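You operate a simulated robot arm through the tools that you are given. There is no shell and no other tool.

The job below is to be done with a simulated robot arm. You get a single attempt, and the scene is never put back.

Task
Clamp the dusty red tomato in the slide gauge and brush it clean.
Fine: use the purple brush and put it back; open the teal slide only when it is clean and return the tomato to its cell in the tray at N23. Set down upright: brush.

Only the result counts: the job must be done as asked and must still hold three seconds after the hand-in. Knocking over, shifting, dropping, spilling or breaking anything else fails it.

Robot
A 7-joint arm with a two-finger parallel gripper, fixed in place. Base frame: the origin is at the foot of the arm, x ahead of it, y to its left, z up; the work surface is at about z = 740. Readings come in mm, degrees, newtons and seconds.
With the tool pointing down near the work surface it reaches from about 300 to 680 mm from the base axis. Its first joint turns from -66.0 to 66.0 degrees. Payload 1.57 kg.
The tool frame sits at the grasp point between the pads (the TCP): z along the fingers, y along the line on which they close. The tips reach 30 mm beyond it. Largest opening 110 mm; finger width 24, thickness 12; the body of the gripper, 48 by 112 mm, starts 78 mm behind the TCP.
Orientation is told as [roll, pitch, yaw] about the base's x, y, z axes, in that order, counted from this pose: with the fingers straight down and closing along the base's y, the tool's x points along the base's -x, its y along +y and its z along -z.

Tools
- The arm moves only by the tool arm_command. Its argument "rows" is a list of rows, each an object (a shift or turn left out is 0, a gripper value left out holds the last) with "jaw": the closure, from 0 (fully open) to 1 (shut); "travel": the shift along the tool's x, y, z in mm, a list of three; "angular": the turn, a rotation vector about the tool's x, y, z in degrees, a list of three. In form: [{"jaw": jaw, "travel": [x, y, z], "angular": [ax, ay, az]}, ...]. A call has 1 to 20 rows; each row shifts and turns the commanded pose from where the row before left it, along the tool's axes as they then stand. Each row takes 0.2 s and may step no farther than 50 mm and 8.6 degrees from the row before; otherwise, or with a gripper value out of range, the whole call is refused. A pose out of reach is approached as far as the arm can. The call stops where the force on the tool passes 90 N (or 10 N more than at its start, if that is more) or the arm is blocked; 0.2 s more then pass. The fingers move at their own pace (about 108 mm/s each) and stop on an object; they squeeze with about 39 N. The grip force told is the motor's: it shows also when the fingers shut on nothing. Time passes only in rows, and 0.2 s behind the last, so rows that do not move let the fingers close. The reply holds the time, the measured pose of the TCP, the force on the tool along the base axes, the opening and the grip force, in the units named above and with some noise, with the torque about the TCP (base axes, N m) and any sound that the robot's microphone picked up.
- Cameras (640 x 400 px; columns grow to the right, rows downward): "scene" is fixed at [167.1, -387.5, 1395]; the picture's right is [0.72, -0.69, 0.00], its down [-0.47, -0.49, -0.73] and it looks along [0.51, 0.53, -0.68] (base axes); focal length 363 px, centre (320, 200). "wrist" rides on the gripper at [70, 16, -141] in the tool frame; the picture's right is [-0.23, 0.97, 0.00], its down [-0.86, -0.20, -0.48] and it looks along [-0.47, -0.11, 0.88] (tool axes); focal length 222 px, centre (320, 200). There is no depth. A picture from a camera that has moved, and an enlarged one, comes with that camera's place and axes in the base frame and with its lens. The place of the scene camera against the robot may be out by one fixed shift of up to 18 mm in any direction.
- capture(camera): a new picture of that camera. It takes no simulated time.
- close_up(camera, box): a new picture of the part [left, top, right, bottom] of that camera's present view, enlarged. It takes no simulated time.
- hand_in(): hands the job in; it is judged then, once.

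Nothing tells you positions but the pictures and the camera data. Unless the task says otherwise, let go and move clear before handing in.

The tools are called as name(argument=value, ...) on one line, values as JSON. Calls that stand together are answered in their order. arm_command: Moves the arm, as the interface text tells. Its arguments: {"type":"object","properties":{"rows":{"type":"array","items":{"type":"object","properties":{"jaw":{"type":"number"},"travel":{"type":"array","items":{"type":"number"}},"angular":{"type":"array","items":{"type":"number"}}}}}},"required":["rows"]} The other tools are called the same way: capture (camera) takes a picture; close_up (camera, box) takes an enlarged picture of a part of a camera's view; hand_in () hands the job in.

At the start:

```text
t: 0.0
ee_pos: [388.6, -8.8, 1003.3]
tool_rot: [0.0, 0.0, 0.0]
force: [0.3, -0.4, -0.3]
wrist_torque: [0.01, 0.03, 0.02]
finger_gap: 110.1
finger_force: 0.2
```

scene: 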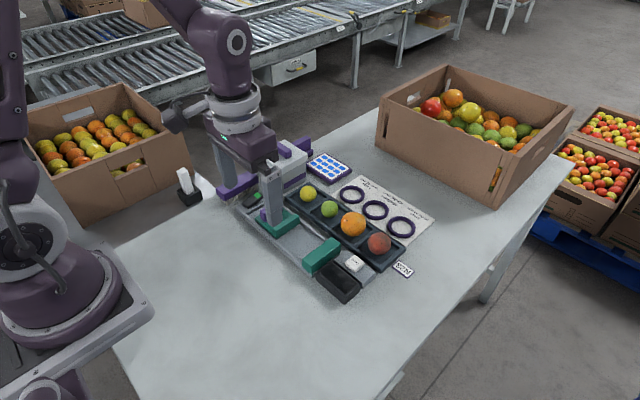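
wrist: 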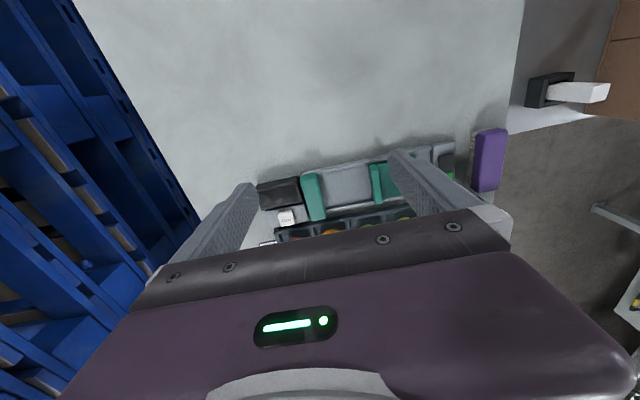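

I see a slide gauge with teal jaws in front of the arm, a tray with four fruits, and a red tomato in the last cell. I'll look closer before moving.

close_up(camera="scene", box=[200, 130, 440, 310])

close_up(camera="scene", box=[300, 210, 430, 310])

close_up(camera="scene", box=[160, 130, 290, 230])

close_up(camera="wrist", box=[240, 100, 620, 260])

```text
2.22 times, centred on (320, 220) of scene
camera zoom: at [167.1, -387.5, 1395.0], right [0.72, -0.69, 0.0], down [-0.47, -0.49, -0.73], along [0.51, 0.53, -0.68], focal length 808 px, centre (320, 156)
```

zoom: 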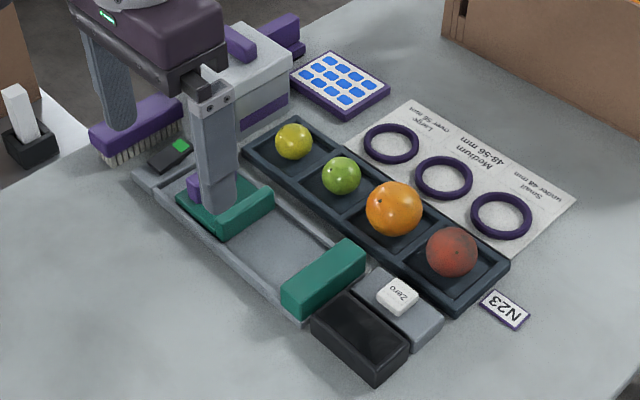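

```text
4.00 times, centred on (365, 260) of scene
camera zoom: at [167.1, -387.5, 1395.0], right [0.72, -0.69, 0.0], down [-0.47, -0.49, -0.73], along [0.51, 0.53, -0.68], focal length 1454 px, centre (140, -40)
```

zoom: 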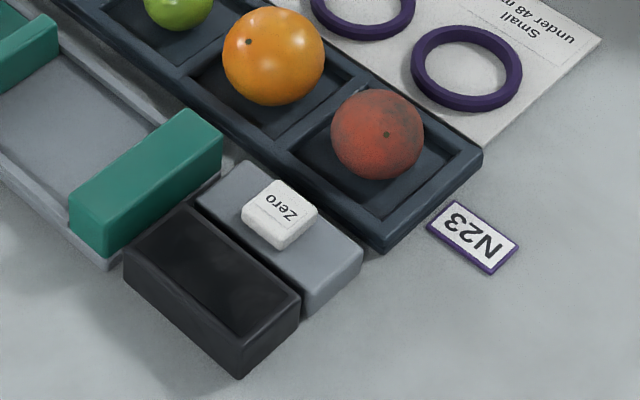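

```text
4.00 times, centred on (225, 180) of scene
camera zoom: at [167.1, -387.5, 1395.0], right [0.72, -0.69, 0.0], down [-0.47, -0.49, -0.73], along [0.51, 0.53, -0.68], focal length 1454 px, centre (700, 280)
```

zoom: 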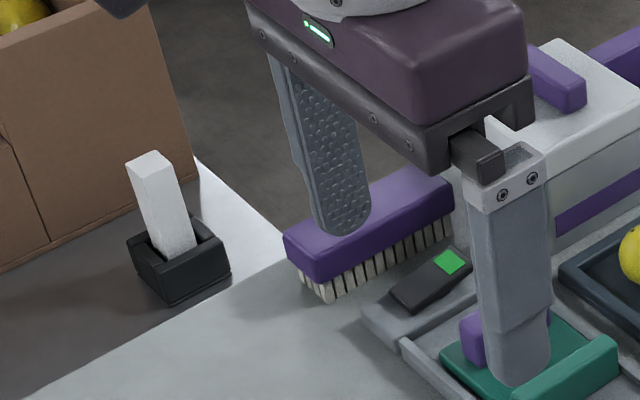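

```text
1.68 times, centred on (430, 180) of wrist
camera zoom: at [318.6, 7.7, 1144.2], right [0.23, 0.97, 0.0], down [0.86, -0.2, 0.48], along [0.47, -0.11, -0.88], focal length 374 px, centre (135, 234)
```

zoom: 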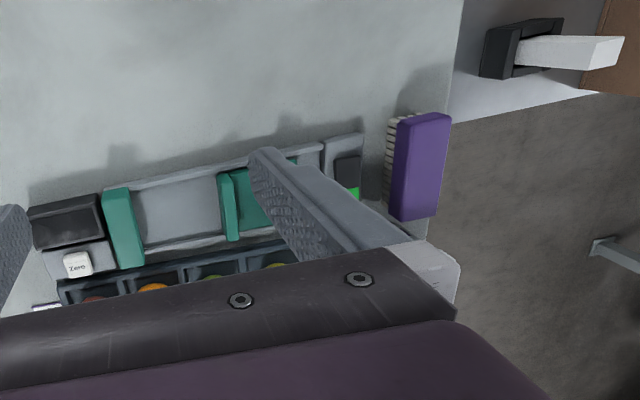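

The gauge runs along y at x≈512. The tomato is at roughly (628, -110), and the purple brush stands at about (503, 258). I'll move up and forward for a clear wrist view.

arm_command(rows=[{"travel": [-45, 0, -10]}, {"travel": [-45, 0, -10]}, {"travel": [-45, 0, 0]}, {"travel": [0, 0, 0]}])

capture(camera="wrist")

capture(camera="scene")

```text
t: 1.0
ee_pos: [524.3, -11.9, 1023.8]
tool_rot: [-0.1, -0.1, 0.2]
force: [-0.6, 0.2, 0.4]
wrist_torque: [-0.06, -0.02, 0.01]
finger_gap: 110.0
finger_force: 0.1
```

```text
taken
camera wrist: at [455.1, 5.9, 1164.8], right [0.23, 0.97, 0.0], down [0.86, -0.2, 0.48], along [0.47, -0.11, -0.88], focal length 222 px, centre (320, 200)
```

wrist: 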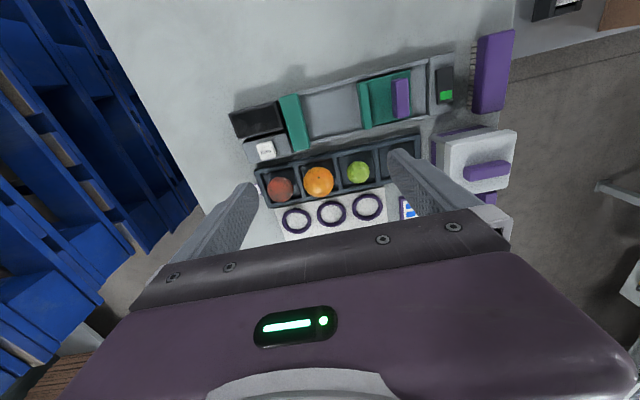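

```text
taken
```

scene: 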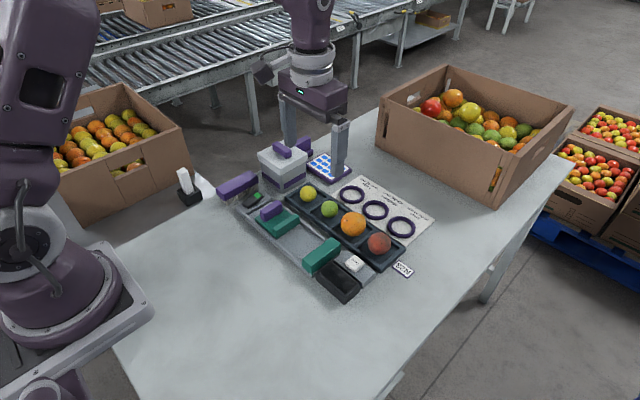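

close_up(camera="wrist", box=[220, 20, 540, 220])

close_up(camera="scene", box=[200, 130, 328, 210])

close_up(camera="scene", box=[220, 170, 420, 305])

close_up(camera="wrist", box=[400, 20, 528, 110])

```text
2.00 times, centred on (380, 120) of wrist
camera zoom: at [455.1, 5.9, 1164.8], right [0.23, 0.97, 0.0], down [0.86, -0.2, 0.48], along [0.47, -0.11, -0.88], focal length 444 px, centre (200, 360)
```

zoom: 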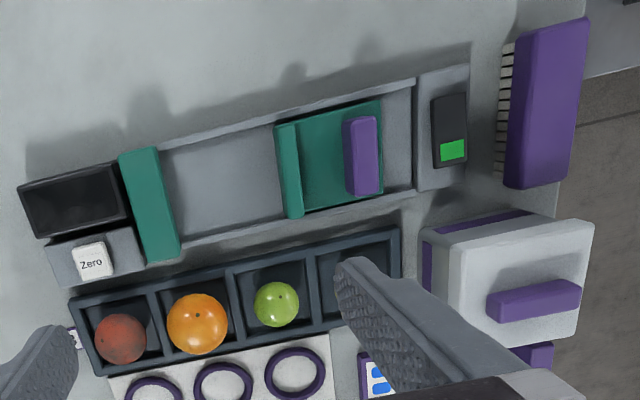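

```text
5.00 times, centred on (264, 170) of scene
camera zoom: at [167.1, -387.5, 1395.0], right [0.72, -0.69, 0.0], down [-0.47, -0.49, -0.73], along [0.51, 0.53, -0.68], focal length 1817 px, centre (600, 350)
```

zoom: 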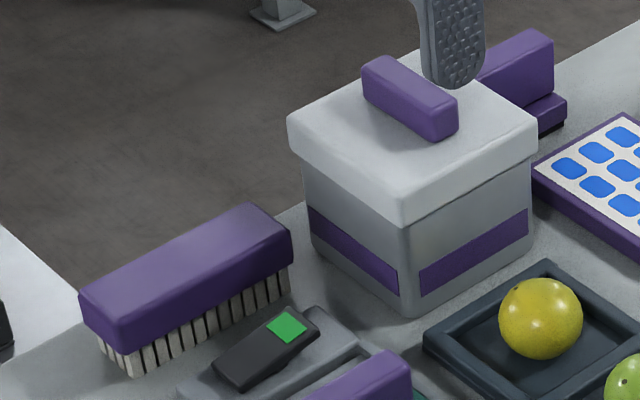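

```text
2.96 times, centred on (320, 238) of scene
camera zoom: at [167.1, -387.5, 1395.0], right [0.72, -0.69, 0.0], down [-0.47, -0.49, -0.73], along [0.51, 0.53, -0.68], focal length 1077 px, centre (320, 89)
```

zoom: 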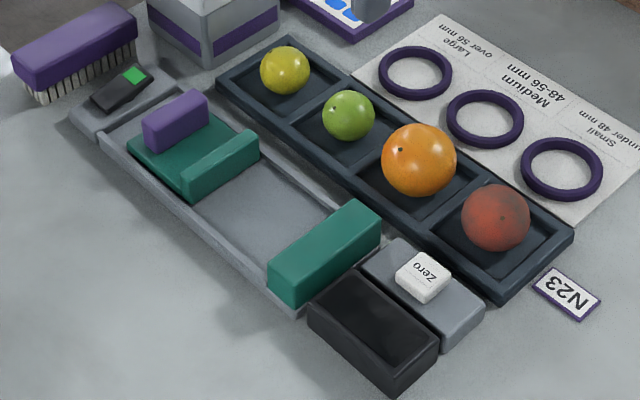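

```text
4.44 times, centred on (464, 65) of wrist
camera zoom: at [455.1, 5.9, 1164.8], right [0.23, 0.97, 0.0], down [0.86, -0.2, 0.48], along [0.47, -0.11, -0.88], focal length 987 px, centre (-320, 800)
```

zoom: 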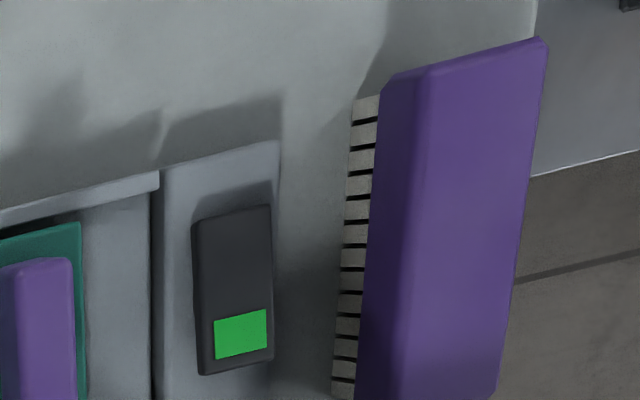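

The gauge is aligned with the base axes. Its fixed jaw face is near y≈-33 and the moving jaw is near y≈66. The brush is about 100×43 mm, centred near (506, 255). I'll take closer wrist views to refine the heights, starting near the tomato.

arm_command(rows=[{"travel": [-19, -22, 31]}, {"travel": [-19, -22, 31]}, {"travel": [-19, -22, 31]}, {"travel": [-19, -22, 31]}, {}])

capture(camera="wrist")

close_up(camera="wrist", box=[220, 20, 420, 145])

```text
t: 2.2
ee_pos: [597.9, -99.3, 902.3]
tool_rot: [0.0, 0.1, 0.0]
force: [1.2, 0.2, -0.2]
wrist_torque: [-0.01, -0.02, 0.01]
finger_gap: 110.1
finger_force: 0.0
```

```text
taken
camera wrist: at [528.7, -81.7, 1042.0], right [0.23, 0.97, 0.0], down [0.86, -0.2, 0.48], along [0.47, -0.11, -0.88], focal length 222 px, centre (320, 200)
```

wrist: 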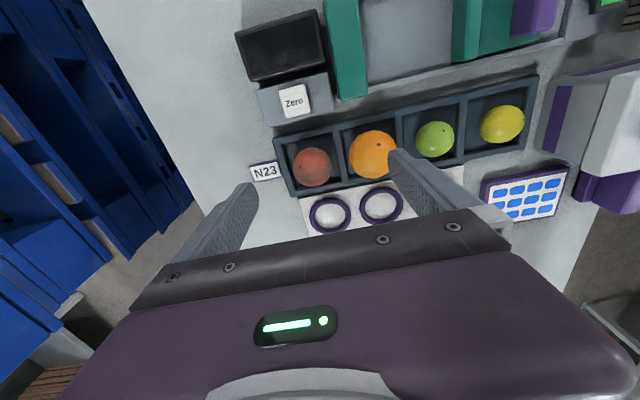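

```text
3.20 times, centred on (320, 82) of wrist
camera zoom: at [528.7, -81.7, 1042.0], right [0.23, 0.97, 0.0], down [0.86, -0.2, 0.48], along [0.47, -0.11, -0.88], focal length 711 px, centre (320, 576)
```

zoom: 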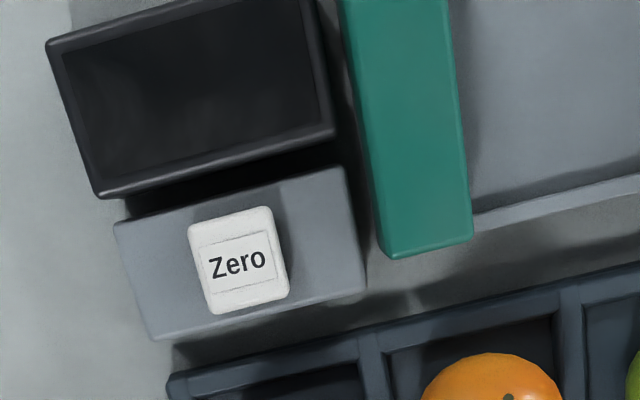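

The tray and the N23 cell are now in view. I'll zoom in on the cell for its geometry.

close_up(camera="wrist", box=[250, 100, 410, 200])

close_up(camera="scene", box=[340, 215, 420, 265])

close_up(camera="scene", box=[230, 180, 358, 260])

close_up(camera="wrist", box=[420, 0, 640, 130])

```text
4.00 times, centred on (330, 150) of wrist
camera zoom: at [528.7, -81.7, 1042.0], right [0.23, 0.97, 0.0], down [0.86, -0.2, 0.48], along [0.47, -0.11, -0.88], focal length 888 px, centre (280, 400)
```

zoom: 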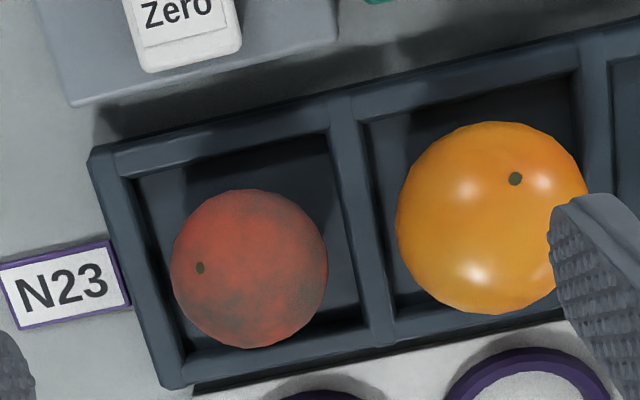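

```text
8.00 times, centred on (380, 240) of scene
camera zoom: at [167.1, -387.6, 1395.0], right [0.72, -0.69, 0.0], down [-0.47, -0.49, -0.73], along [0.51, 0.53, -0.68], focal length 2907 px, centre (-160, -120)
```

zoom: 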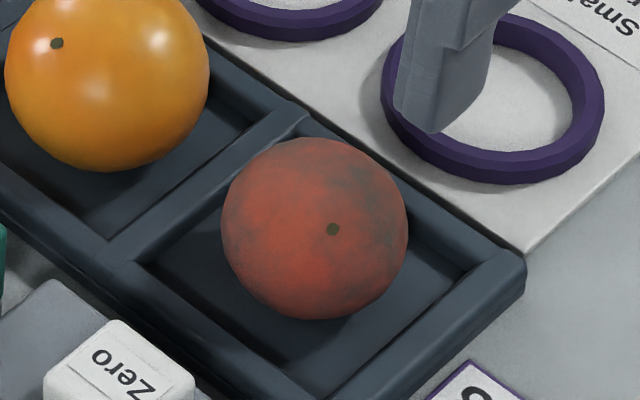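

```text
5.00 times, centred on (294, 220) of scene
camera zoom: at [167.1, -387.6, 1395.0], right [0.72, -0.69, 0.0], down [-0.47, -0.49, -0.73], along [0.51, 0.53, -0.68], focal length 1817 px, centre (450, 100)
```

zoom: 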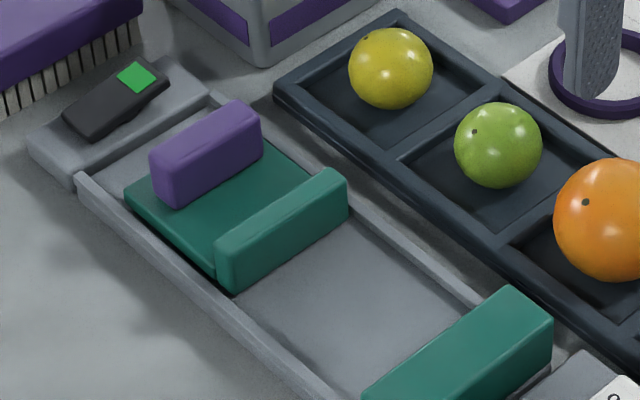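

```text
2.91 times, centred on (530, 65) of wrist
camera zoom: at [528.7, -81.7, 1042.0], right [0.23, 0.97, 0.0], down [0.86, -0.2, 0.48], along [0.47, -0.11, -0.88], focal length 646 px, centre (-291, 593)
```

zoom: 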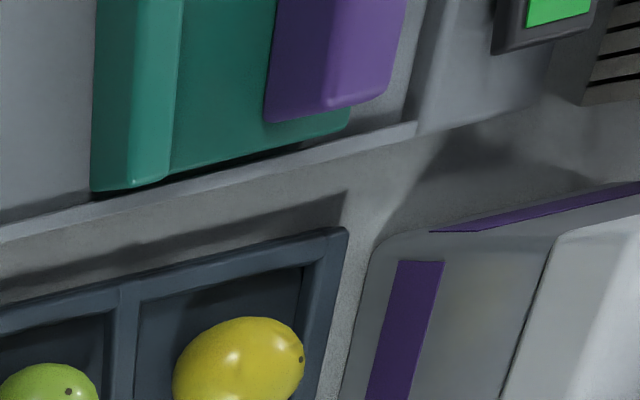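

The tomato is at about (625, -115, 768) with a diameter of about 51 mm. The orange sits too close in y, so I'll grip the tomato along x with the tool yawed 90°. First I'll look at the slide and its handle from above.

arm_command(rows=[{"travel": [18, 36, 0]}, {"travel": [18, 36, 0]}, {"travel": [18, 36, 0]}, {"travel": [10, 22, 0]}, {}])

capture(camera="wrist")

close_up(camera="wrist", box=[240, 70, 440, 195])

close_up(camera="wrist", box=[400, 0, 640, 150])

```text
t: 3.4
ee_pos: [533.7, 34.0, 897.8]
tool_rot: [0.0, 0.0, 0.0]
force: [-0.7, 0.1, -0.2]
wrist_torque: [0.02, 0.03, 0.0]
finger_gap: 109.7
finger_force: 0.0
```

```text
taken
camera wrist: at [464.4, 51.0, 1039.1], right [0.23, 0.97, 0.0], down [0.86, -0.2, 0.48], along [0.47, -0.11, -0.88], focal length 222 px, centre (320, 200)
```

wrist: 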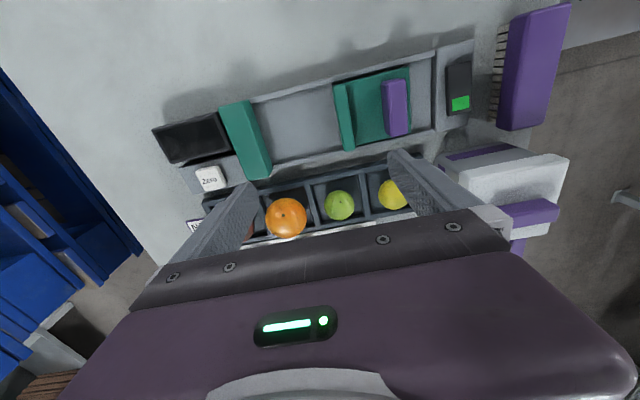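

```text
3.20 times, centred on (340, 132) of wrist
camera zoom: at [464.4, 51.0, 1039.1], right [0.23, 0.97, 0.0], down [0.86, -0.2, 0.48], along [0.47, -0.11, -0.88], focal length 711 px, centre (256, 416)
```

zoom: 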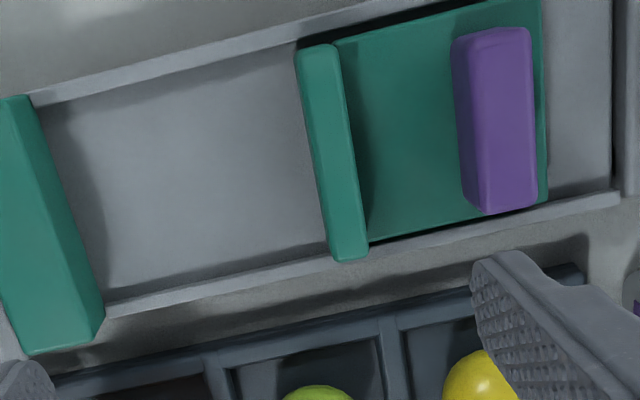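

```text
2.67 times, centred on (520, 75) of wrist
camera zoom: at [464.4, 51.0, 1039.1], right [0.23, 0.97, 0.0], down [0.86, -0.2, 0.48], along [0.47, -0.11, -0.88], focal length 592 px, centre (-213, 533)
```

zoom: 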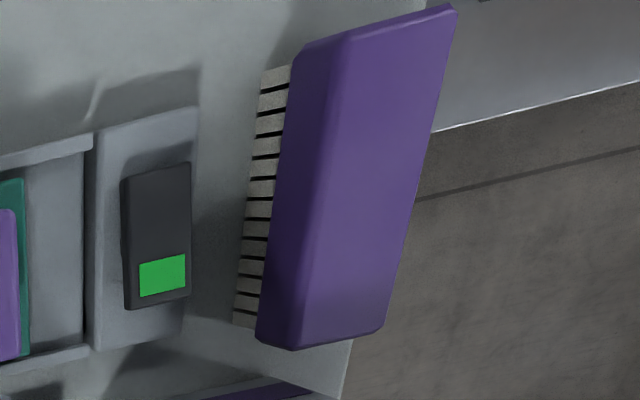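

Jaw tops are at z≈772. The fixed face is at y≈-32 and the moving face at y≈62. The slide handle is centred near (508, 127) and the brush near (509, 267) with its top at z≈780. Next I'll yaw 90° and move above the tomato.

arm_command(rows=[{"jaw": 0.3, "angular": [0, 0, 8.18]}, {"angular": [0, 0, 8.18]}, {"angular": [0, 0, 8.18]}, {"angular": [0, 0, 8.18]}, {"angular": [0, 0, 8.18]}, {"angular": [0, 0, 8.18]}, {"angular": [0, 0, 8.18]}, {"angular": [0, 0, 8.18]}, {"angular": [0, 0, 8.18]}, {"angular": [0, 0, 8.18]}, {"angular": [0, 0, 8.2]}, {"travel": [-37.25, 22.75, 0]}, {"travel": [-37.25, 22.75, 0]}, {"travel": [-37.25, 22.75, 0]}, {"travel": [-37.25, 22.75, 0]}, {}, {}])

capture(camera="wrist")

capture(camera="scene")

```text
t: 7.0
ee_pos: [626.4, -115.7, 895.5]
tool_rot: [0.1, 0.0, -90.0]
force: [-0.5, -0.3, 0.7]
wrist_torque: [0.0, 0.0, 0.01]
finger_gap: 77.1
finger_force: 0.0
```

```text
taken
camera wrist: at [642.9, -45.9, 1036.4], right [0.97, -0.23, 0.0], down [-0.2, -0.86, 0.48], along [-0.11, -0.47, -0.88], focal length 222 px, centre (320, 200)
```

wrist: 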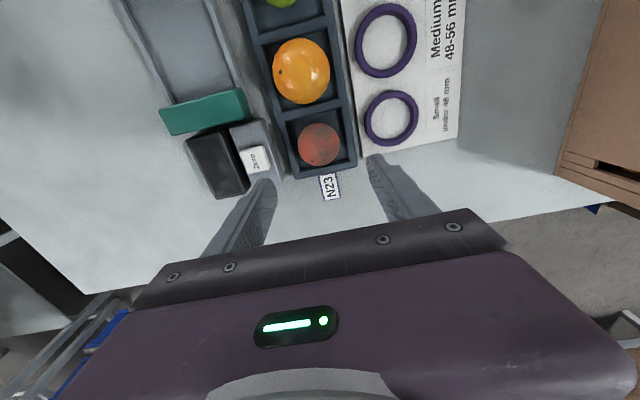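

```text
taken
```

scene: 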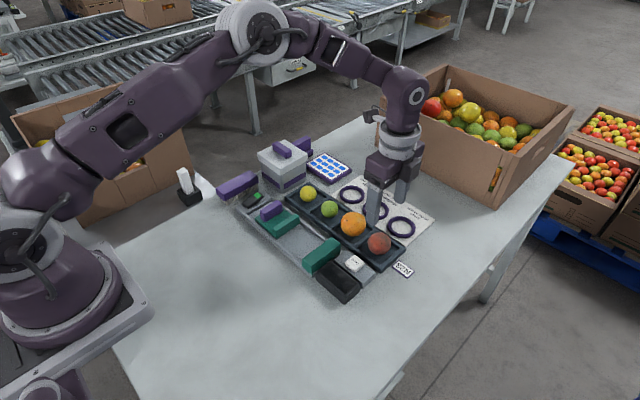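

The yaw worked. I'll check where the tomato sits relative to the fingers before descending.

close_up(camera="wrist", box=[260, 100, 380, 175])

```text
5.33 times, centred on (320, 138) of wrist
camera zoom: at [642.9, -45.9, 1036.4], right [0.97, -0.23, 0.0], down [-0.2, -0.86, 0.48], along [-0.11, -0.47, -0.88], focal length 1185 px, centre (320, 533)
```

zoom: 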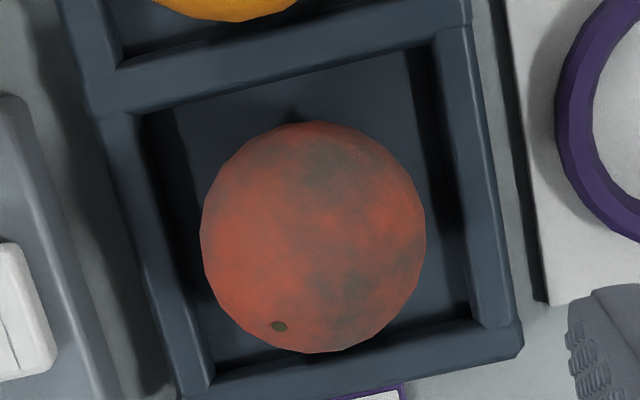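

The tomato is at about (624.5, -113.5). I'll descend with the fingertips staying above the tray rim, then close on it.

arm_command(rows=[{"travel": [1, -1, 30]}, {"travel": [1, -1, 30]}, {"travel": [0, 0, 30]}, {"travel": [0, 0, 17]}, {}])

capture(camera="wrist")

close_up(camera="scene", box=[320, 190, 448, 270])

```text
t: 8.2
ee_pos: [623.7, -113.7, 792.5]
tool_rot: [-0.1, 0.0, -90.0]
force: [0.4, -0.2, 0.2]
wrist_torque: [0.02, -0.04, 0.02]
finger_gap: 76.9
finger_force: 0.1
```

```text
taken
camera wrist: at [640.4, -43.8, 932.4], right [0.97, -0.23, 0.0], down [-0.2, -0.86, 0.48], along [-0.11, -0.47, -0.88], focal length 222 px, centre (320, 200)
```

wrist: 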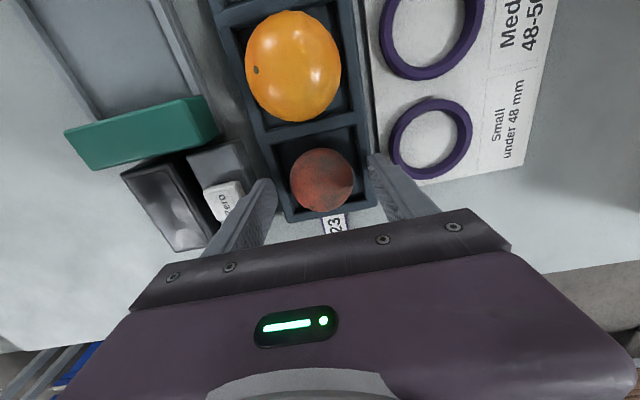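

```text
5.00 times, centred on (384, 230) of scene
camera zoom: at [167.1, -387.5, 1395.0], right [0.72, -0.69, 0.0], down [-0.47, -0.49, -0.73], along [0.51, 0.53, -0.68], focal length 1817 px, centre (0, 50)
```

zoom: 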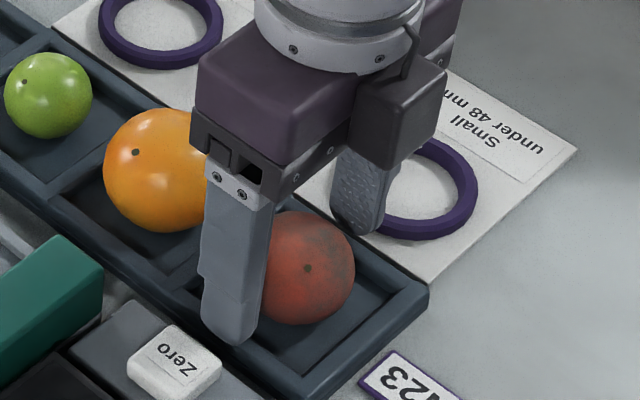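

Alignment looks good. I'll lower 3 mm and close on the tomato.

arm_command(rows=[{"travel": [1, 0, 3]}, {"jaw": 0.56}, {}, {}])

```text
t: 9.2
ee_pos: [623.8, -113.6, 789.4]
tool_rot: [0.0, 0.0, -90.0]
force: [0.6, -0.2, 1.1]
wrist_torque: [-0.04, 0.01, 0.0]
finger_gap: 50.7
finger_force: 15.6
```

I have the tomato, with a 50.7 mm gap. I'll lift it and carry it over the gauge bed, just clear of the fixed jaw.

arm_command(rows=[{"travel": [0, 0, -10]}, {"travel": [0, 0, -25]}, {"travel": [0, 0, -30]}, {"travel": [27.7, -28.9, 0]}, {"travel": [27.7, -28.9, 0]}, {"travel": [27.6, -28.9, 0]}, {"travel": [27.6, -28.9, 0]}, {}, {}])

capture(camera="wrist")

close_up(camera="scene", box=[230, 170, 390, 270])

```text
t: 11.2
ee_pos: [510.1, -4.4, 854.4]
tool_rot: [-0.1, 0.1, -90.0]
force: [-1.6, 0.5, -0.8]
wrist_torque: [0.01, -0.01, -0.01]
finger_gap: 50.8
finger_force: 16.0
```

```text
taken
camera wrist: at [526.1, 66.5, 995.9], right [0.97, -0.23, 0.0], down [-0.2, -0.86, 0.48], along [-0.11, -0.47, -0.88], focal length 222 px, centre (320, 200)
```

wrist: 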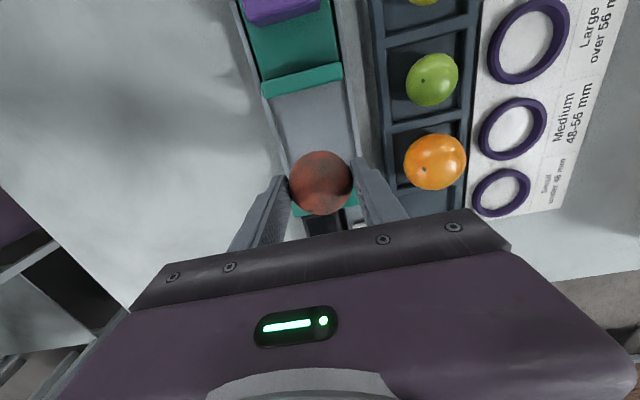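

```text
4.00 times, centred on (310, 220) of scene
camera zoom: at [167.1, -387.5, 1395.0], right [0.72, -0.69, 0.0], down [-0.47, -0.49, -0.73], along [0.51, 0.53, -0.68], focal length 1454 px, centre (360, 120)
```

zoom: 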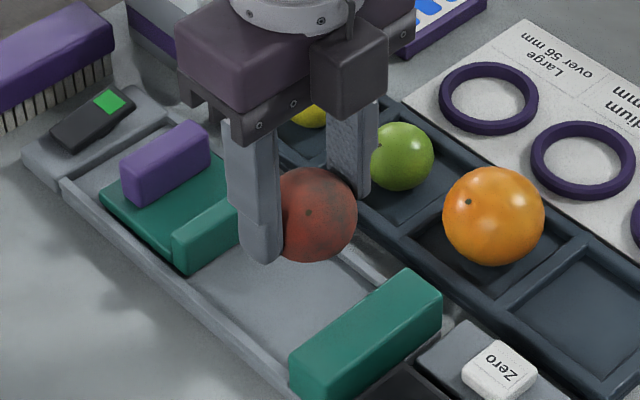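

The tomato is over the bed, clear of the jaws. I'll lower it and feel for contact.

arm_command(rows=[{"travel": [1, -1, 25]}, {"travel": [0, -1, 20]}, {"travel": [0, 0, 4]}, {}])

close_up(camera="wrist", box=[230, 80, 410, 240])

close_up(camera="scene", box=[260, 200, 356, 260])

```text
t: 12.2
ee_pos: [506.1, -1.4, 805.8]
tool_rot: [0.0, 0.0, -89.8]
force: [-0.1, -0.7, 0.2]
wrist_torque: [0.0, 0.0, -0.03]
finger_gap: 50.9
finger_force: 15.8
```

```text
2.50 times, centred on (320, 160) of wrist
camera zoom: at [522.6, 68.3, 945.0], right [0.97, -0.23, 0.0], down [-0.2, -0.86, 0.48], along [-0.11, -0.47, -0.88], focal length 555 px, centre (320, 300)
```

zoom: 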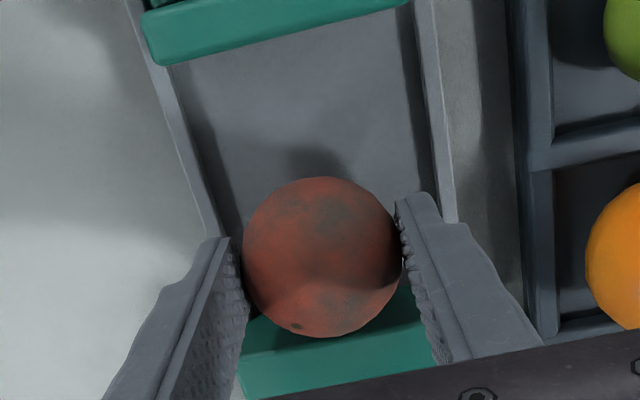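

```text
6.67 times, centred on (308, 230) of scene
camera zoom: at [167.1, -387.5, 1395.0], right [0.72, -0.69, 0.0], down [-0.47, -0.49, -0.73], along [0.51, 0.53, -0.68], focal length 2423 px, centre (400, 0)
```

zoom: 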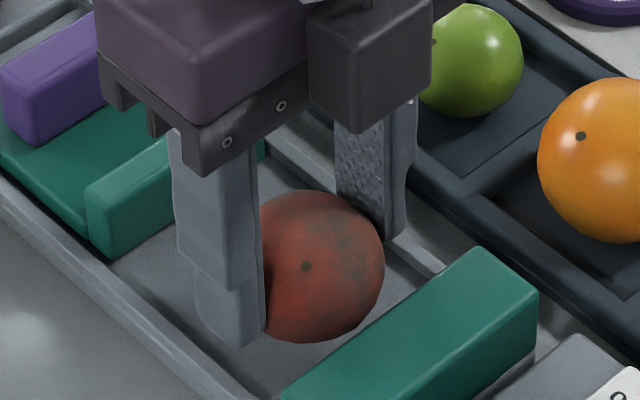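

Still hanging free. I'll keep lowering in small steps and watch the vertical force.

arm_command(rows=[{"travel": [0, 0, 4]}, {"travel": [0, 0, 3]}, {}])

arm_command(rows=[{"travel": [0, 0, 2]}, {}])

arm_command(rows=[{"travel": [0, 0, 1.5]}, {}])

```text
t: 13.0
ee_pos: [506.4, -0.7, 797.1]
tool_rot: [0.0, -0.1, -90.0]
force: [-0.6, -0.2, -0.8]
wrist_torque: [-0.03, 0.02, 0.03]
finger_gap: 50.6
finger_force: 15.5
```

```text
t: 13.6
ee_pos: [506.8, -0.7, 795.5]
tool_rot: [0.0, 0.0, -90.0]
force: [0.3, 0.0, -0.2]
wrist_torque: [0.01, -0.01, -0.01]
finger_gap: 50.6
finger_force: 15.9
```

```text
t: 14.2
ee_pos: [507.6, -1.9, 795.6]
tool_rot: [0.0, 0.1, -90.0]
force: [-3.3, -0.2, 15.1]
wrist_torque: [-0.03, 0.05, 0.06]
finger_gap: 50.8
finger_force: 15.5
```

Contact at TCP z≈795. I'll ease up slightly and open a little to see whether the tomato stays put.

arm_command(rows=[{"travel": [0, 0, -1]}, {"jaw": 0.5}, {"jaw": 0.46}, {}, {}, {}])

close_up(camera="wrist", box=[230, 80, 410, 240])

close_up(camera="scene", box=[260, 200, 356, 260])

```text
t: 15.6
ee_pos: [506.5, -1.4, 796.9]
tool_rot: [0.0, 0.0, -90.0]
force: [0.0, -0.1, 0.4]
wrist_torque: [-0.02, -0.03, 0.0]
finger_gap: 59.2
finger_force: 0.1
```

```text
2.50 times, centred on (320, 160) of wrist
camera zoom: at [523.2, 69.4, 936.9], right [0.97, -0.23, 0.0], down [-0.2, -0.86, 0.48], along [-0.11, -0.47, -0.88], focal length 555 px, centre (320, 300)
```

zoom: 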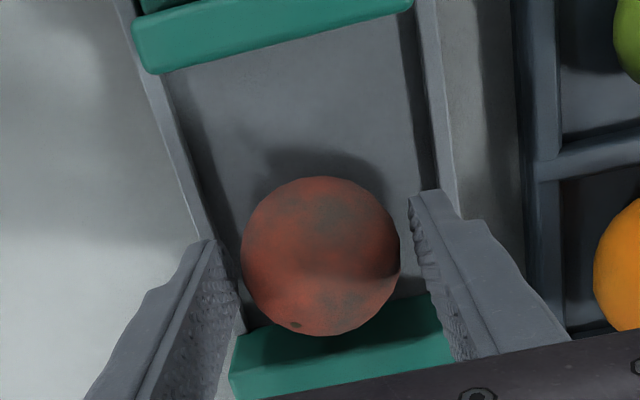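

```text
6.67 times, centred on (308, 230) of scene
camera zoom: at [167.1, -387.5, 1395.0], right [0.72, -0.69, 0.0], down [-0.47, -0.49, -0.73], along [0.51, 0.53, -0.68], focal length 2423 px, centre (400, 0)
```

zoom: 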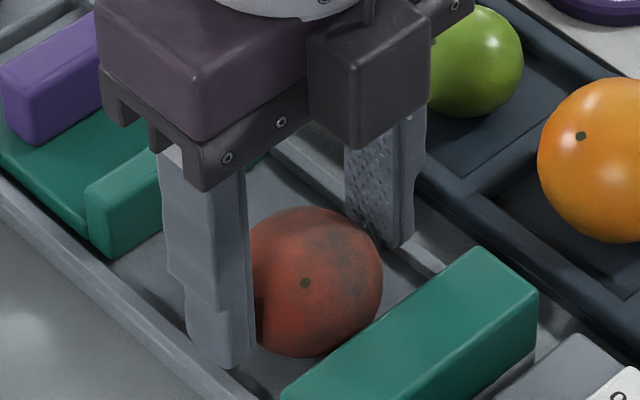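

The tomato rests still on the bed. I'll open wider, rise straight up, and check that it stays.

arm_command(rows=[{"jaw": 0.32}, {}, {"travel": [0, 0, -20]}, {"travel": [0, 0, -40]}, {"travel": [0, 0, -40]}, {}])

capture(camera="wrist")

close_up(camera="scene", box=[230, 170, 390, 270])

```text
t: 17.0
ee_pos: [508.2, -1.0, 895.0]
tool_rot: [0.0, 0.1, -90.1]
force: [-1.2, -0.8, 0.5]
wrist_torque: [0.02, 0.0, 0.03]
finger_gap: 74.7
finger_force: 0.1
```

```text
taken
camera wrist: at [523.6, 69.4, 1036.8], right [0.97, -0.23, 0.0], down [-0.2, -0.86, 0.48], along [-0.11, -0.47, -0.88], focal length 222 px, centre (320, 200)
```

wrist: 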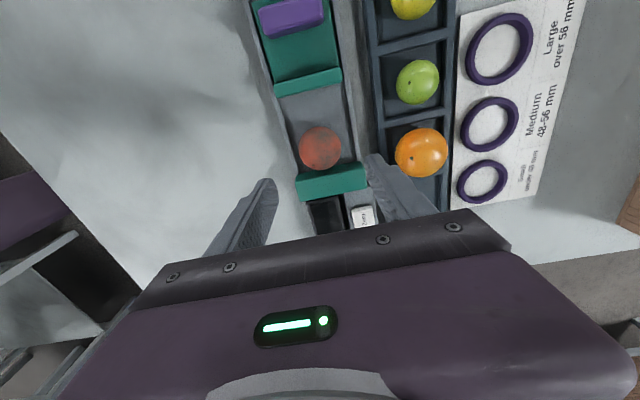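

```text
4.00 times, centred on (310, 220) of scene
camera zoom: at [167.1, -387.5, 1395.0], right [0.72, -0.69, 0.0], down [-0.47, -0.49, -0.73], along [0.51, 0.53, -0.68], focal length 1454 px, centre (360, 120)
```

zoom: 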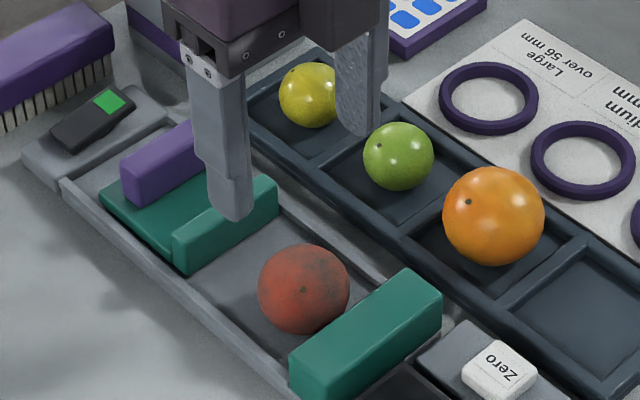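

The tomato stays in place near the fixed jaw. Next I'll yaw back to 0 and move above the purple handle on the slide.

arm_command(rows=[{"jaw": 0.5, "angular": [0, 0, -8.18]}, {"angular": [0, 0, -8.18]}, {"angular": [0, 0, -8.18]}, {"angular": [0, 0, -8.18]}, {"angular": [0, 0, -8.18]}, {"angular": [0, 0, -8.18]}, {"angular": [0, 0, -8.18]}, {"angular": [0, 0, -8.18]}, {"angular": [0, 0, -8.18]}, {"angular": [0, 0, -8.18]}, {"angular": [0, 0, -8.2]}, {"travel": [0, 42.7, 0]}, {"travel": [0, 42.7, 0]}, {"travel": [0, 42.7, 0]}, {}, {}])

capture(camera="wrist")

close_up(camera="wrist", box=[240, 70, 400, 170])

```text
t: 20.4
ee_pos: [504.3, 124.4, 895.3]
tool_rot: [-0.1, 0.1, -0.1]
force: [0.5, 0.8, -0.5]
wrist_torque: [-0.01, 0.0, 0.03]
finger_gap: 54.9
finger_force: 0.0
```

```text
taken
camera wrist: at [435.2, 141.6, 1036.1], right [0.23, 0.97, 0.0], down [0.86, -0.2, 0.48], along [0.47, -0.11, -0.88], focal length 222 px, centre (320, 200)
```

wrist: 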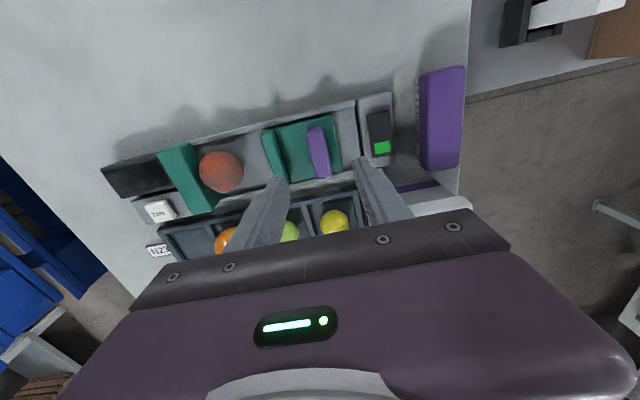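

```text
4.00 times, centred on (320, 120) of wrist
camera zoom: at [435.2, 141.6, 1036.1], right [0.23, 0.97, 0.0], down [0.86, -0.2, 0.48], along [0.47, -0.11, -0.88], focal length 888 px, centre (320, 520)
```

zoom: 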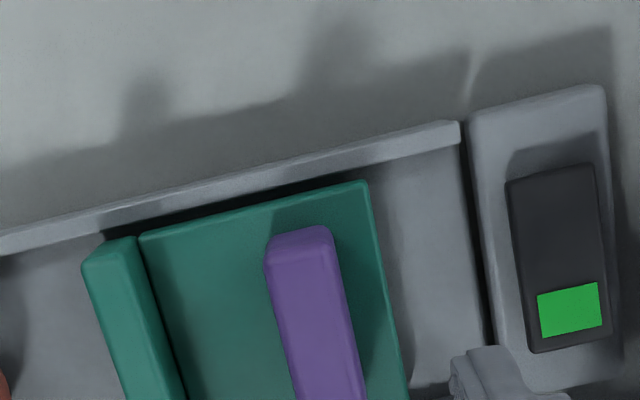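

The handle is centred at about (507, 125), directly under the fingers. I'll descend onto it.

arm_command(rows=[{"travel": [-3, 0.5, 35]}, {"travel": [0, 0, 35]}, {"travel": [0, 0, 25]}, {}])

capture(camera="wrist")

close_up(camera="scene", box=[210, 160, 338, 240])

```text
t: 21.4
ee_pos: [506.4, 126.7, 800.4]
tool_rot: [0.0, 0.1, 0.1]
force: [-0.2, 0.1, 1.2]
wrist_torque: [0.0, 0.01, 0.01]
finger_gap: 55.1
finger_force: 0.0
```

```text
taken
camera wrist: at [436.7, 143.4, 940.8], right [0.23, 0.97, 0.0], down [0.86, -0.2, 0.48], along [0.47, -0.11, -0.88], focal length 222 px, centre (320, 200)
```

wrist: 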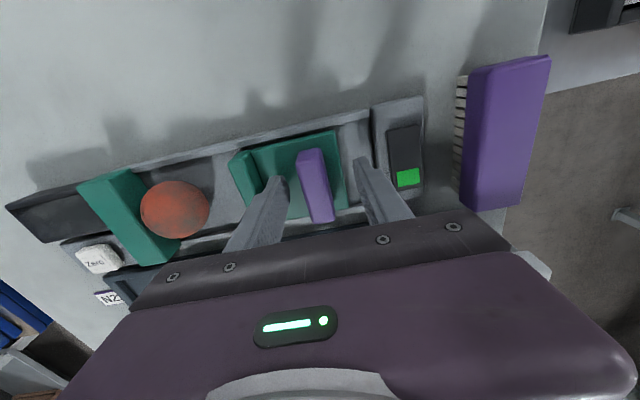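

```text
5.00 times, centred on (274, 200) of scene
camera zoom: at [167.1, -387.5, 1395.0], right [0.72, -0.69, 0.0], down [-0.47, -0.49, -0.73], along [0.51, 0.53, -0.68], focal length 1817 px, centre (550, 200)
```

zoom: 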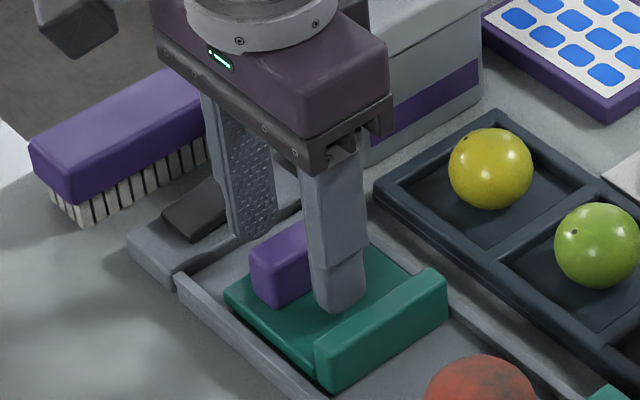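

The fingers straddle the handle. I'll lower another 5 mm, re-centre slightly and grip it.

arm_command(rows=[{"travel": [0, -3, 3]}, {"travel": [0, 0, 2]}, {"jaw": 0.9}, {}, {}])

capture(camera="wrist")

```text
t: 22.6
ee_pos: [507.7, 124.1, 796.7]
tool_rot: [-0.1, 0.0, 0.0]
force: [0.5, -3.0, 0.2]
wrist_torque: [-0.02, -0.18, -0.04]
finger_gap: 19.9
finger_force: 33.6
```

```text
taken
camera wrist: at [437.3, 139.9, 936.8], right [0.23, 0.97, 0.0], down [0.85, -0.2, 0.48], along [0.47, -0.11, -0.88], focal length 222 px, centre (320, 200)
```

wrist: 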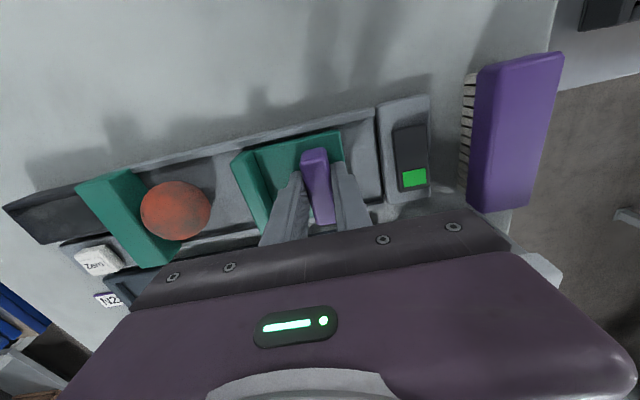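

The handle is gripped at 19.9 mm. I'll push the slide toward the tomato, watching the force.

arm_command(rows=[{"travel": [0, -8, 0]}, {"travel": [0, -8, 0]}, {"travel": [0, -8, 0]}, {"travel": [0, -6, 0]}, {}])

capture(camera="wrist")

close_up(camera="scene", box=[250, 180, 378, 260])

```text
t: 23.8
ee_pos: [507.3, 94.1, 796.7]
tool_rot: [-0.2, 0.3, -0.1]
force: [-23.2, 0.3, 18.4]
wrist_torque: [0.25, 0.21, -0.11]
finger_gap: 20.0
finger_force: 33.5
```

```text
taken
camera wrist: at [438.3, 110.5, 936.7], right [0.23, 0.97, 0.0], down [0.86, -0.2, 0.48], along [0.46, -0.11, -0.88], focal length 222 px, centre (320, 200)
```

wrist: 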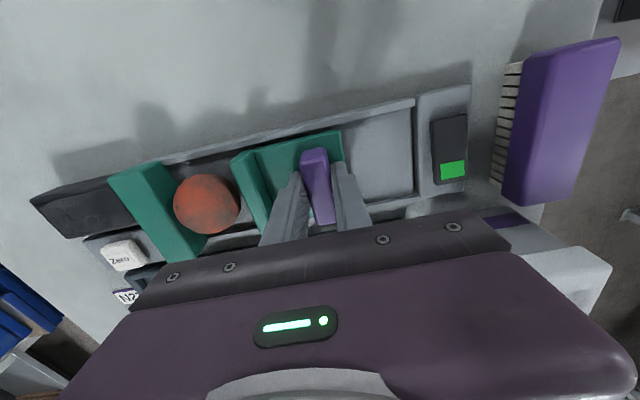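

```text
5.00 times, centred on (314, 220) of scene
camera zoom: at [166.3, -387.6, 1395.1], right [0.72, -0.69, 0.0], down [-0.47, -0.49, -0.73], along [0.51, 0.53, -0.68], focal length 1817 px, centre (350, 100)
```

zoom: 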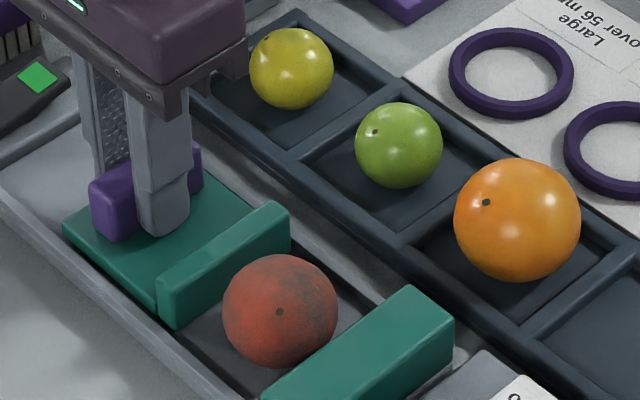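

The slide is nearly at the tomato. I'll relieve the side load and continue in small steps.

arm_command(rows=[{"travel": [0.7, -2, -0.4]}, {"travel": [0, -2, 0]}, {"travel": [0, -2, 0]}, {}])

arm_command(rows=[{"travel": [0, -2, 0]}, {}])

capture(camera="wrist")

```text
t: 24.8
ee_pos: [507.0, 88.4, 796.6]
tool_rot: [-0.1, 0.2, 0.1]
force: [-24.9, 2.2, -9.9]
wrist_torque: [0.28, -0.02, -0.05]
finger_gap: 20.1
finger_force: 34.1
```

```text
t: 25.4
ee_pos: [507.6, 85.8, 796.0]
tool_rot: [-0.1, 0.2, 0.1]
force: [-21.8, 2.3, -14.6]
wrist_torque: [0.26, 0.84, -0.05]
finger_gap: 20.1
finger_force: 34.1
```

```text
taken
camera wrist: at [438.4, 102.6, 936.7], right [0.23, 0.97, 0.0], down [0.86, -0.2, 0.48], along [0.46, -0.11, -0.88], focal length 222 px, centre (320, 200)
```

wrist: 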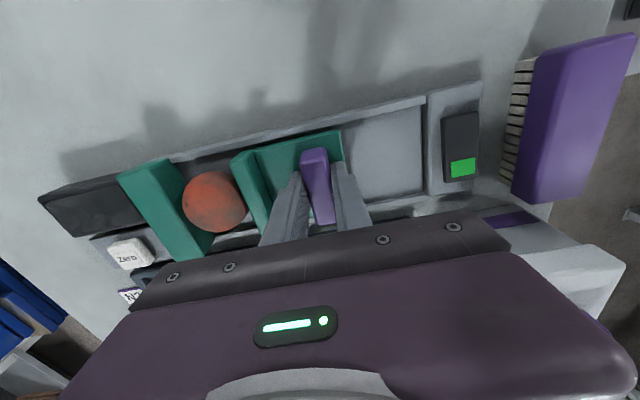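

Almost in contact. I'll continue in 1 mm increments and look for the y force to rise.

arm_command(rows=[{"travel": [0.7, -1, 0]}, {"travel": [0, -1, 0]}, {}])

arm_command(rows=[{"travel": [0, -1, 0]}, {"travel": [0, -1, 0]}, {}])

close_up(camera="wrist", box=[100, 110, 360, 272])

close_up(camera="scene", box=[250, 180, 378, 260])

```text
t: 26.2
ee_pos: [507.6, 84.5, 796.5]
tool_rot: [-0.1, 0.1, 0.0]
force: [-17.4, 1.1, -10.3]
wrist_torque: [0.05, 1.08, -0.02]
finger_gap: 20.0
finger_force: 33.3
```

```text
t: 27.0
ee_pos: [507.5, 82.5, 797.0]
tool_rot: [-0.1, -0.1, -0.1]
force: [-16.6, 2.4, -9.5]
wrist_torque: [0.07, 0.56, -0.03]
finger_gap: 20.0
finger_force: 33.6
```

```text
2.46 times, centred on (230, 191) of wrist
camera zoom: at [438.0, 99.1, 936.7], right [0.23, 0.97, 0.0], down [0.86, -0.2, 0.48], along [0.47, -0.11, -0.88], focal length 547 px, centre (542, 222)
```

zoom: 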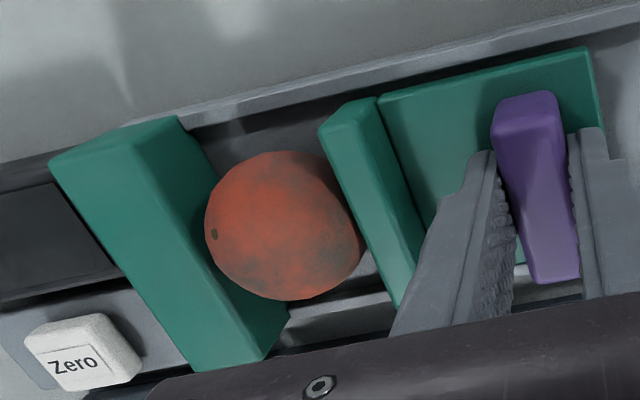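

```text
5.00 times, centred on (314, 220) of scene
camera zoom: at [166.9, -387.5, 1395.1], right [0.72, -0.69, 0.0], down [-0.47, -0.49, -0.73], along [0.51, 0.53, -0.68], focal length 1817 px, centre (350, 100)
```

zoom: 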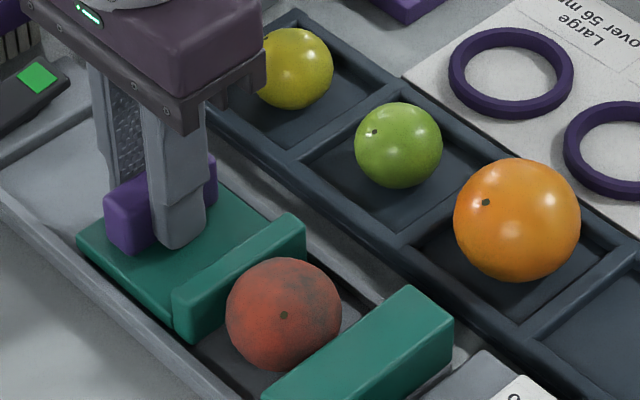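

No y-force increase yet. I'll continue slowly.

arm_command(rows=[{"travel": [0.4, -1, 0]}, {"travel": [0, -1, 0]}, {}])

arm_command(rows=[{"travel": [0, -1, 0]}, {}])

arm_command(rows=[{"travel": [0, -1, 0]}, {}])

close_up(camera="wrist", box=[100, 110, 360, 272])

close_up(camera="scene", box=[250, 180, 378, 260])

```text
t: 27.8
ee_pos: [507.2, 81.5, 796.4]
tool_rot: [0.0, 0.0, 0.0]
force: [-9.0, 1.9, -28.9]
wrist_torque: [0.04, 0.1, -0.03]
finger_gap: 20.0
finger_force: 33.5
```

```text
t: 28.4
ee_pos: [507.0, 79.7, 796.5]
tool_rot: [0.0, 0.0, 0.1]
force: [-7.6, 2.2, -29.1]
wrist_torque: [0.09, 0.08, -0.04]
finger_gap: 20.0
finger_force: 34.0
```

```text
t: 29.0
ee_pos: [507.9, 79.5, 795.5]
tool_rot: [0.0, 0.0, 0.1]
force: [-6.0, 2.0, -28.9]
wrist_torque: [0.02, 0.08, -0.1]
finger_gap: 20.0
finger_force: 33.8
```

```text
2.46 times, centred on (230, 191) of wrist
camera zoom: at [438.2, 95.6, 937.4], right [0.23, 0.97, 0.0], down [0.86, -0.2, 0.48], along [0.47, -0.11, -0.88], focal length 547 px, centre (542, 222)
```

zoom: 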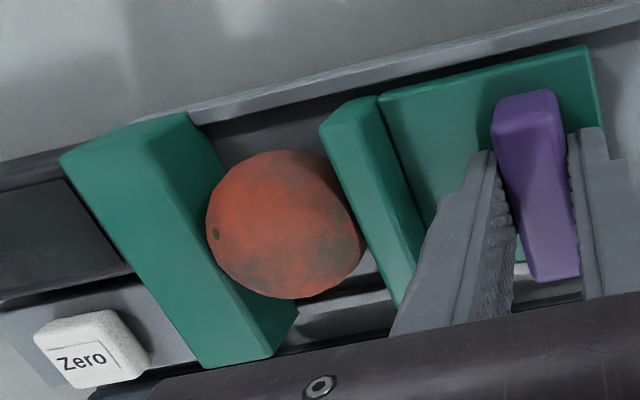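

```text
5.00 times, centred on (314, 220) of scene
camera zoom: at [167.5, -387.4, 1395.0], right [0.72, -0.69, 0.0], down [-0.47, -0.49, -0.73], along [0.51, 0.53, -0.68], focal length 1817 px, centre (350, 100)
```

zoom: 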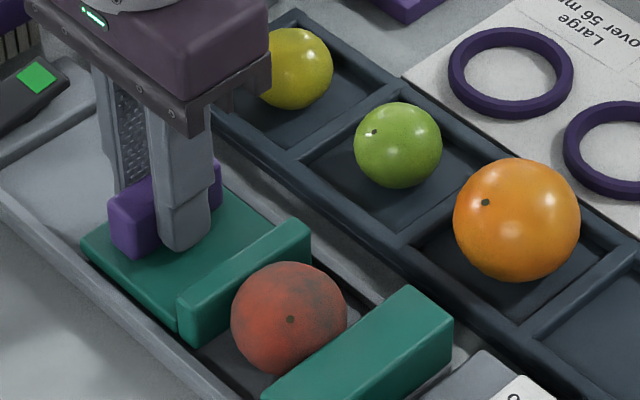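

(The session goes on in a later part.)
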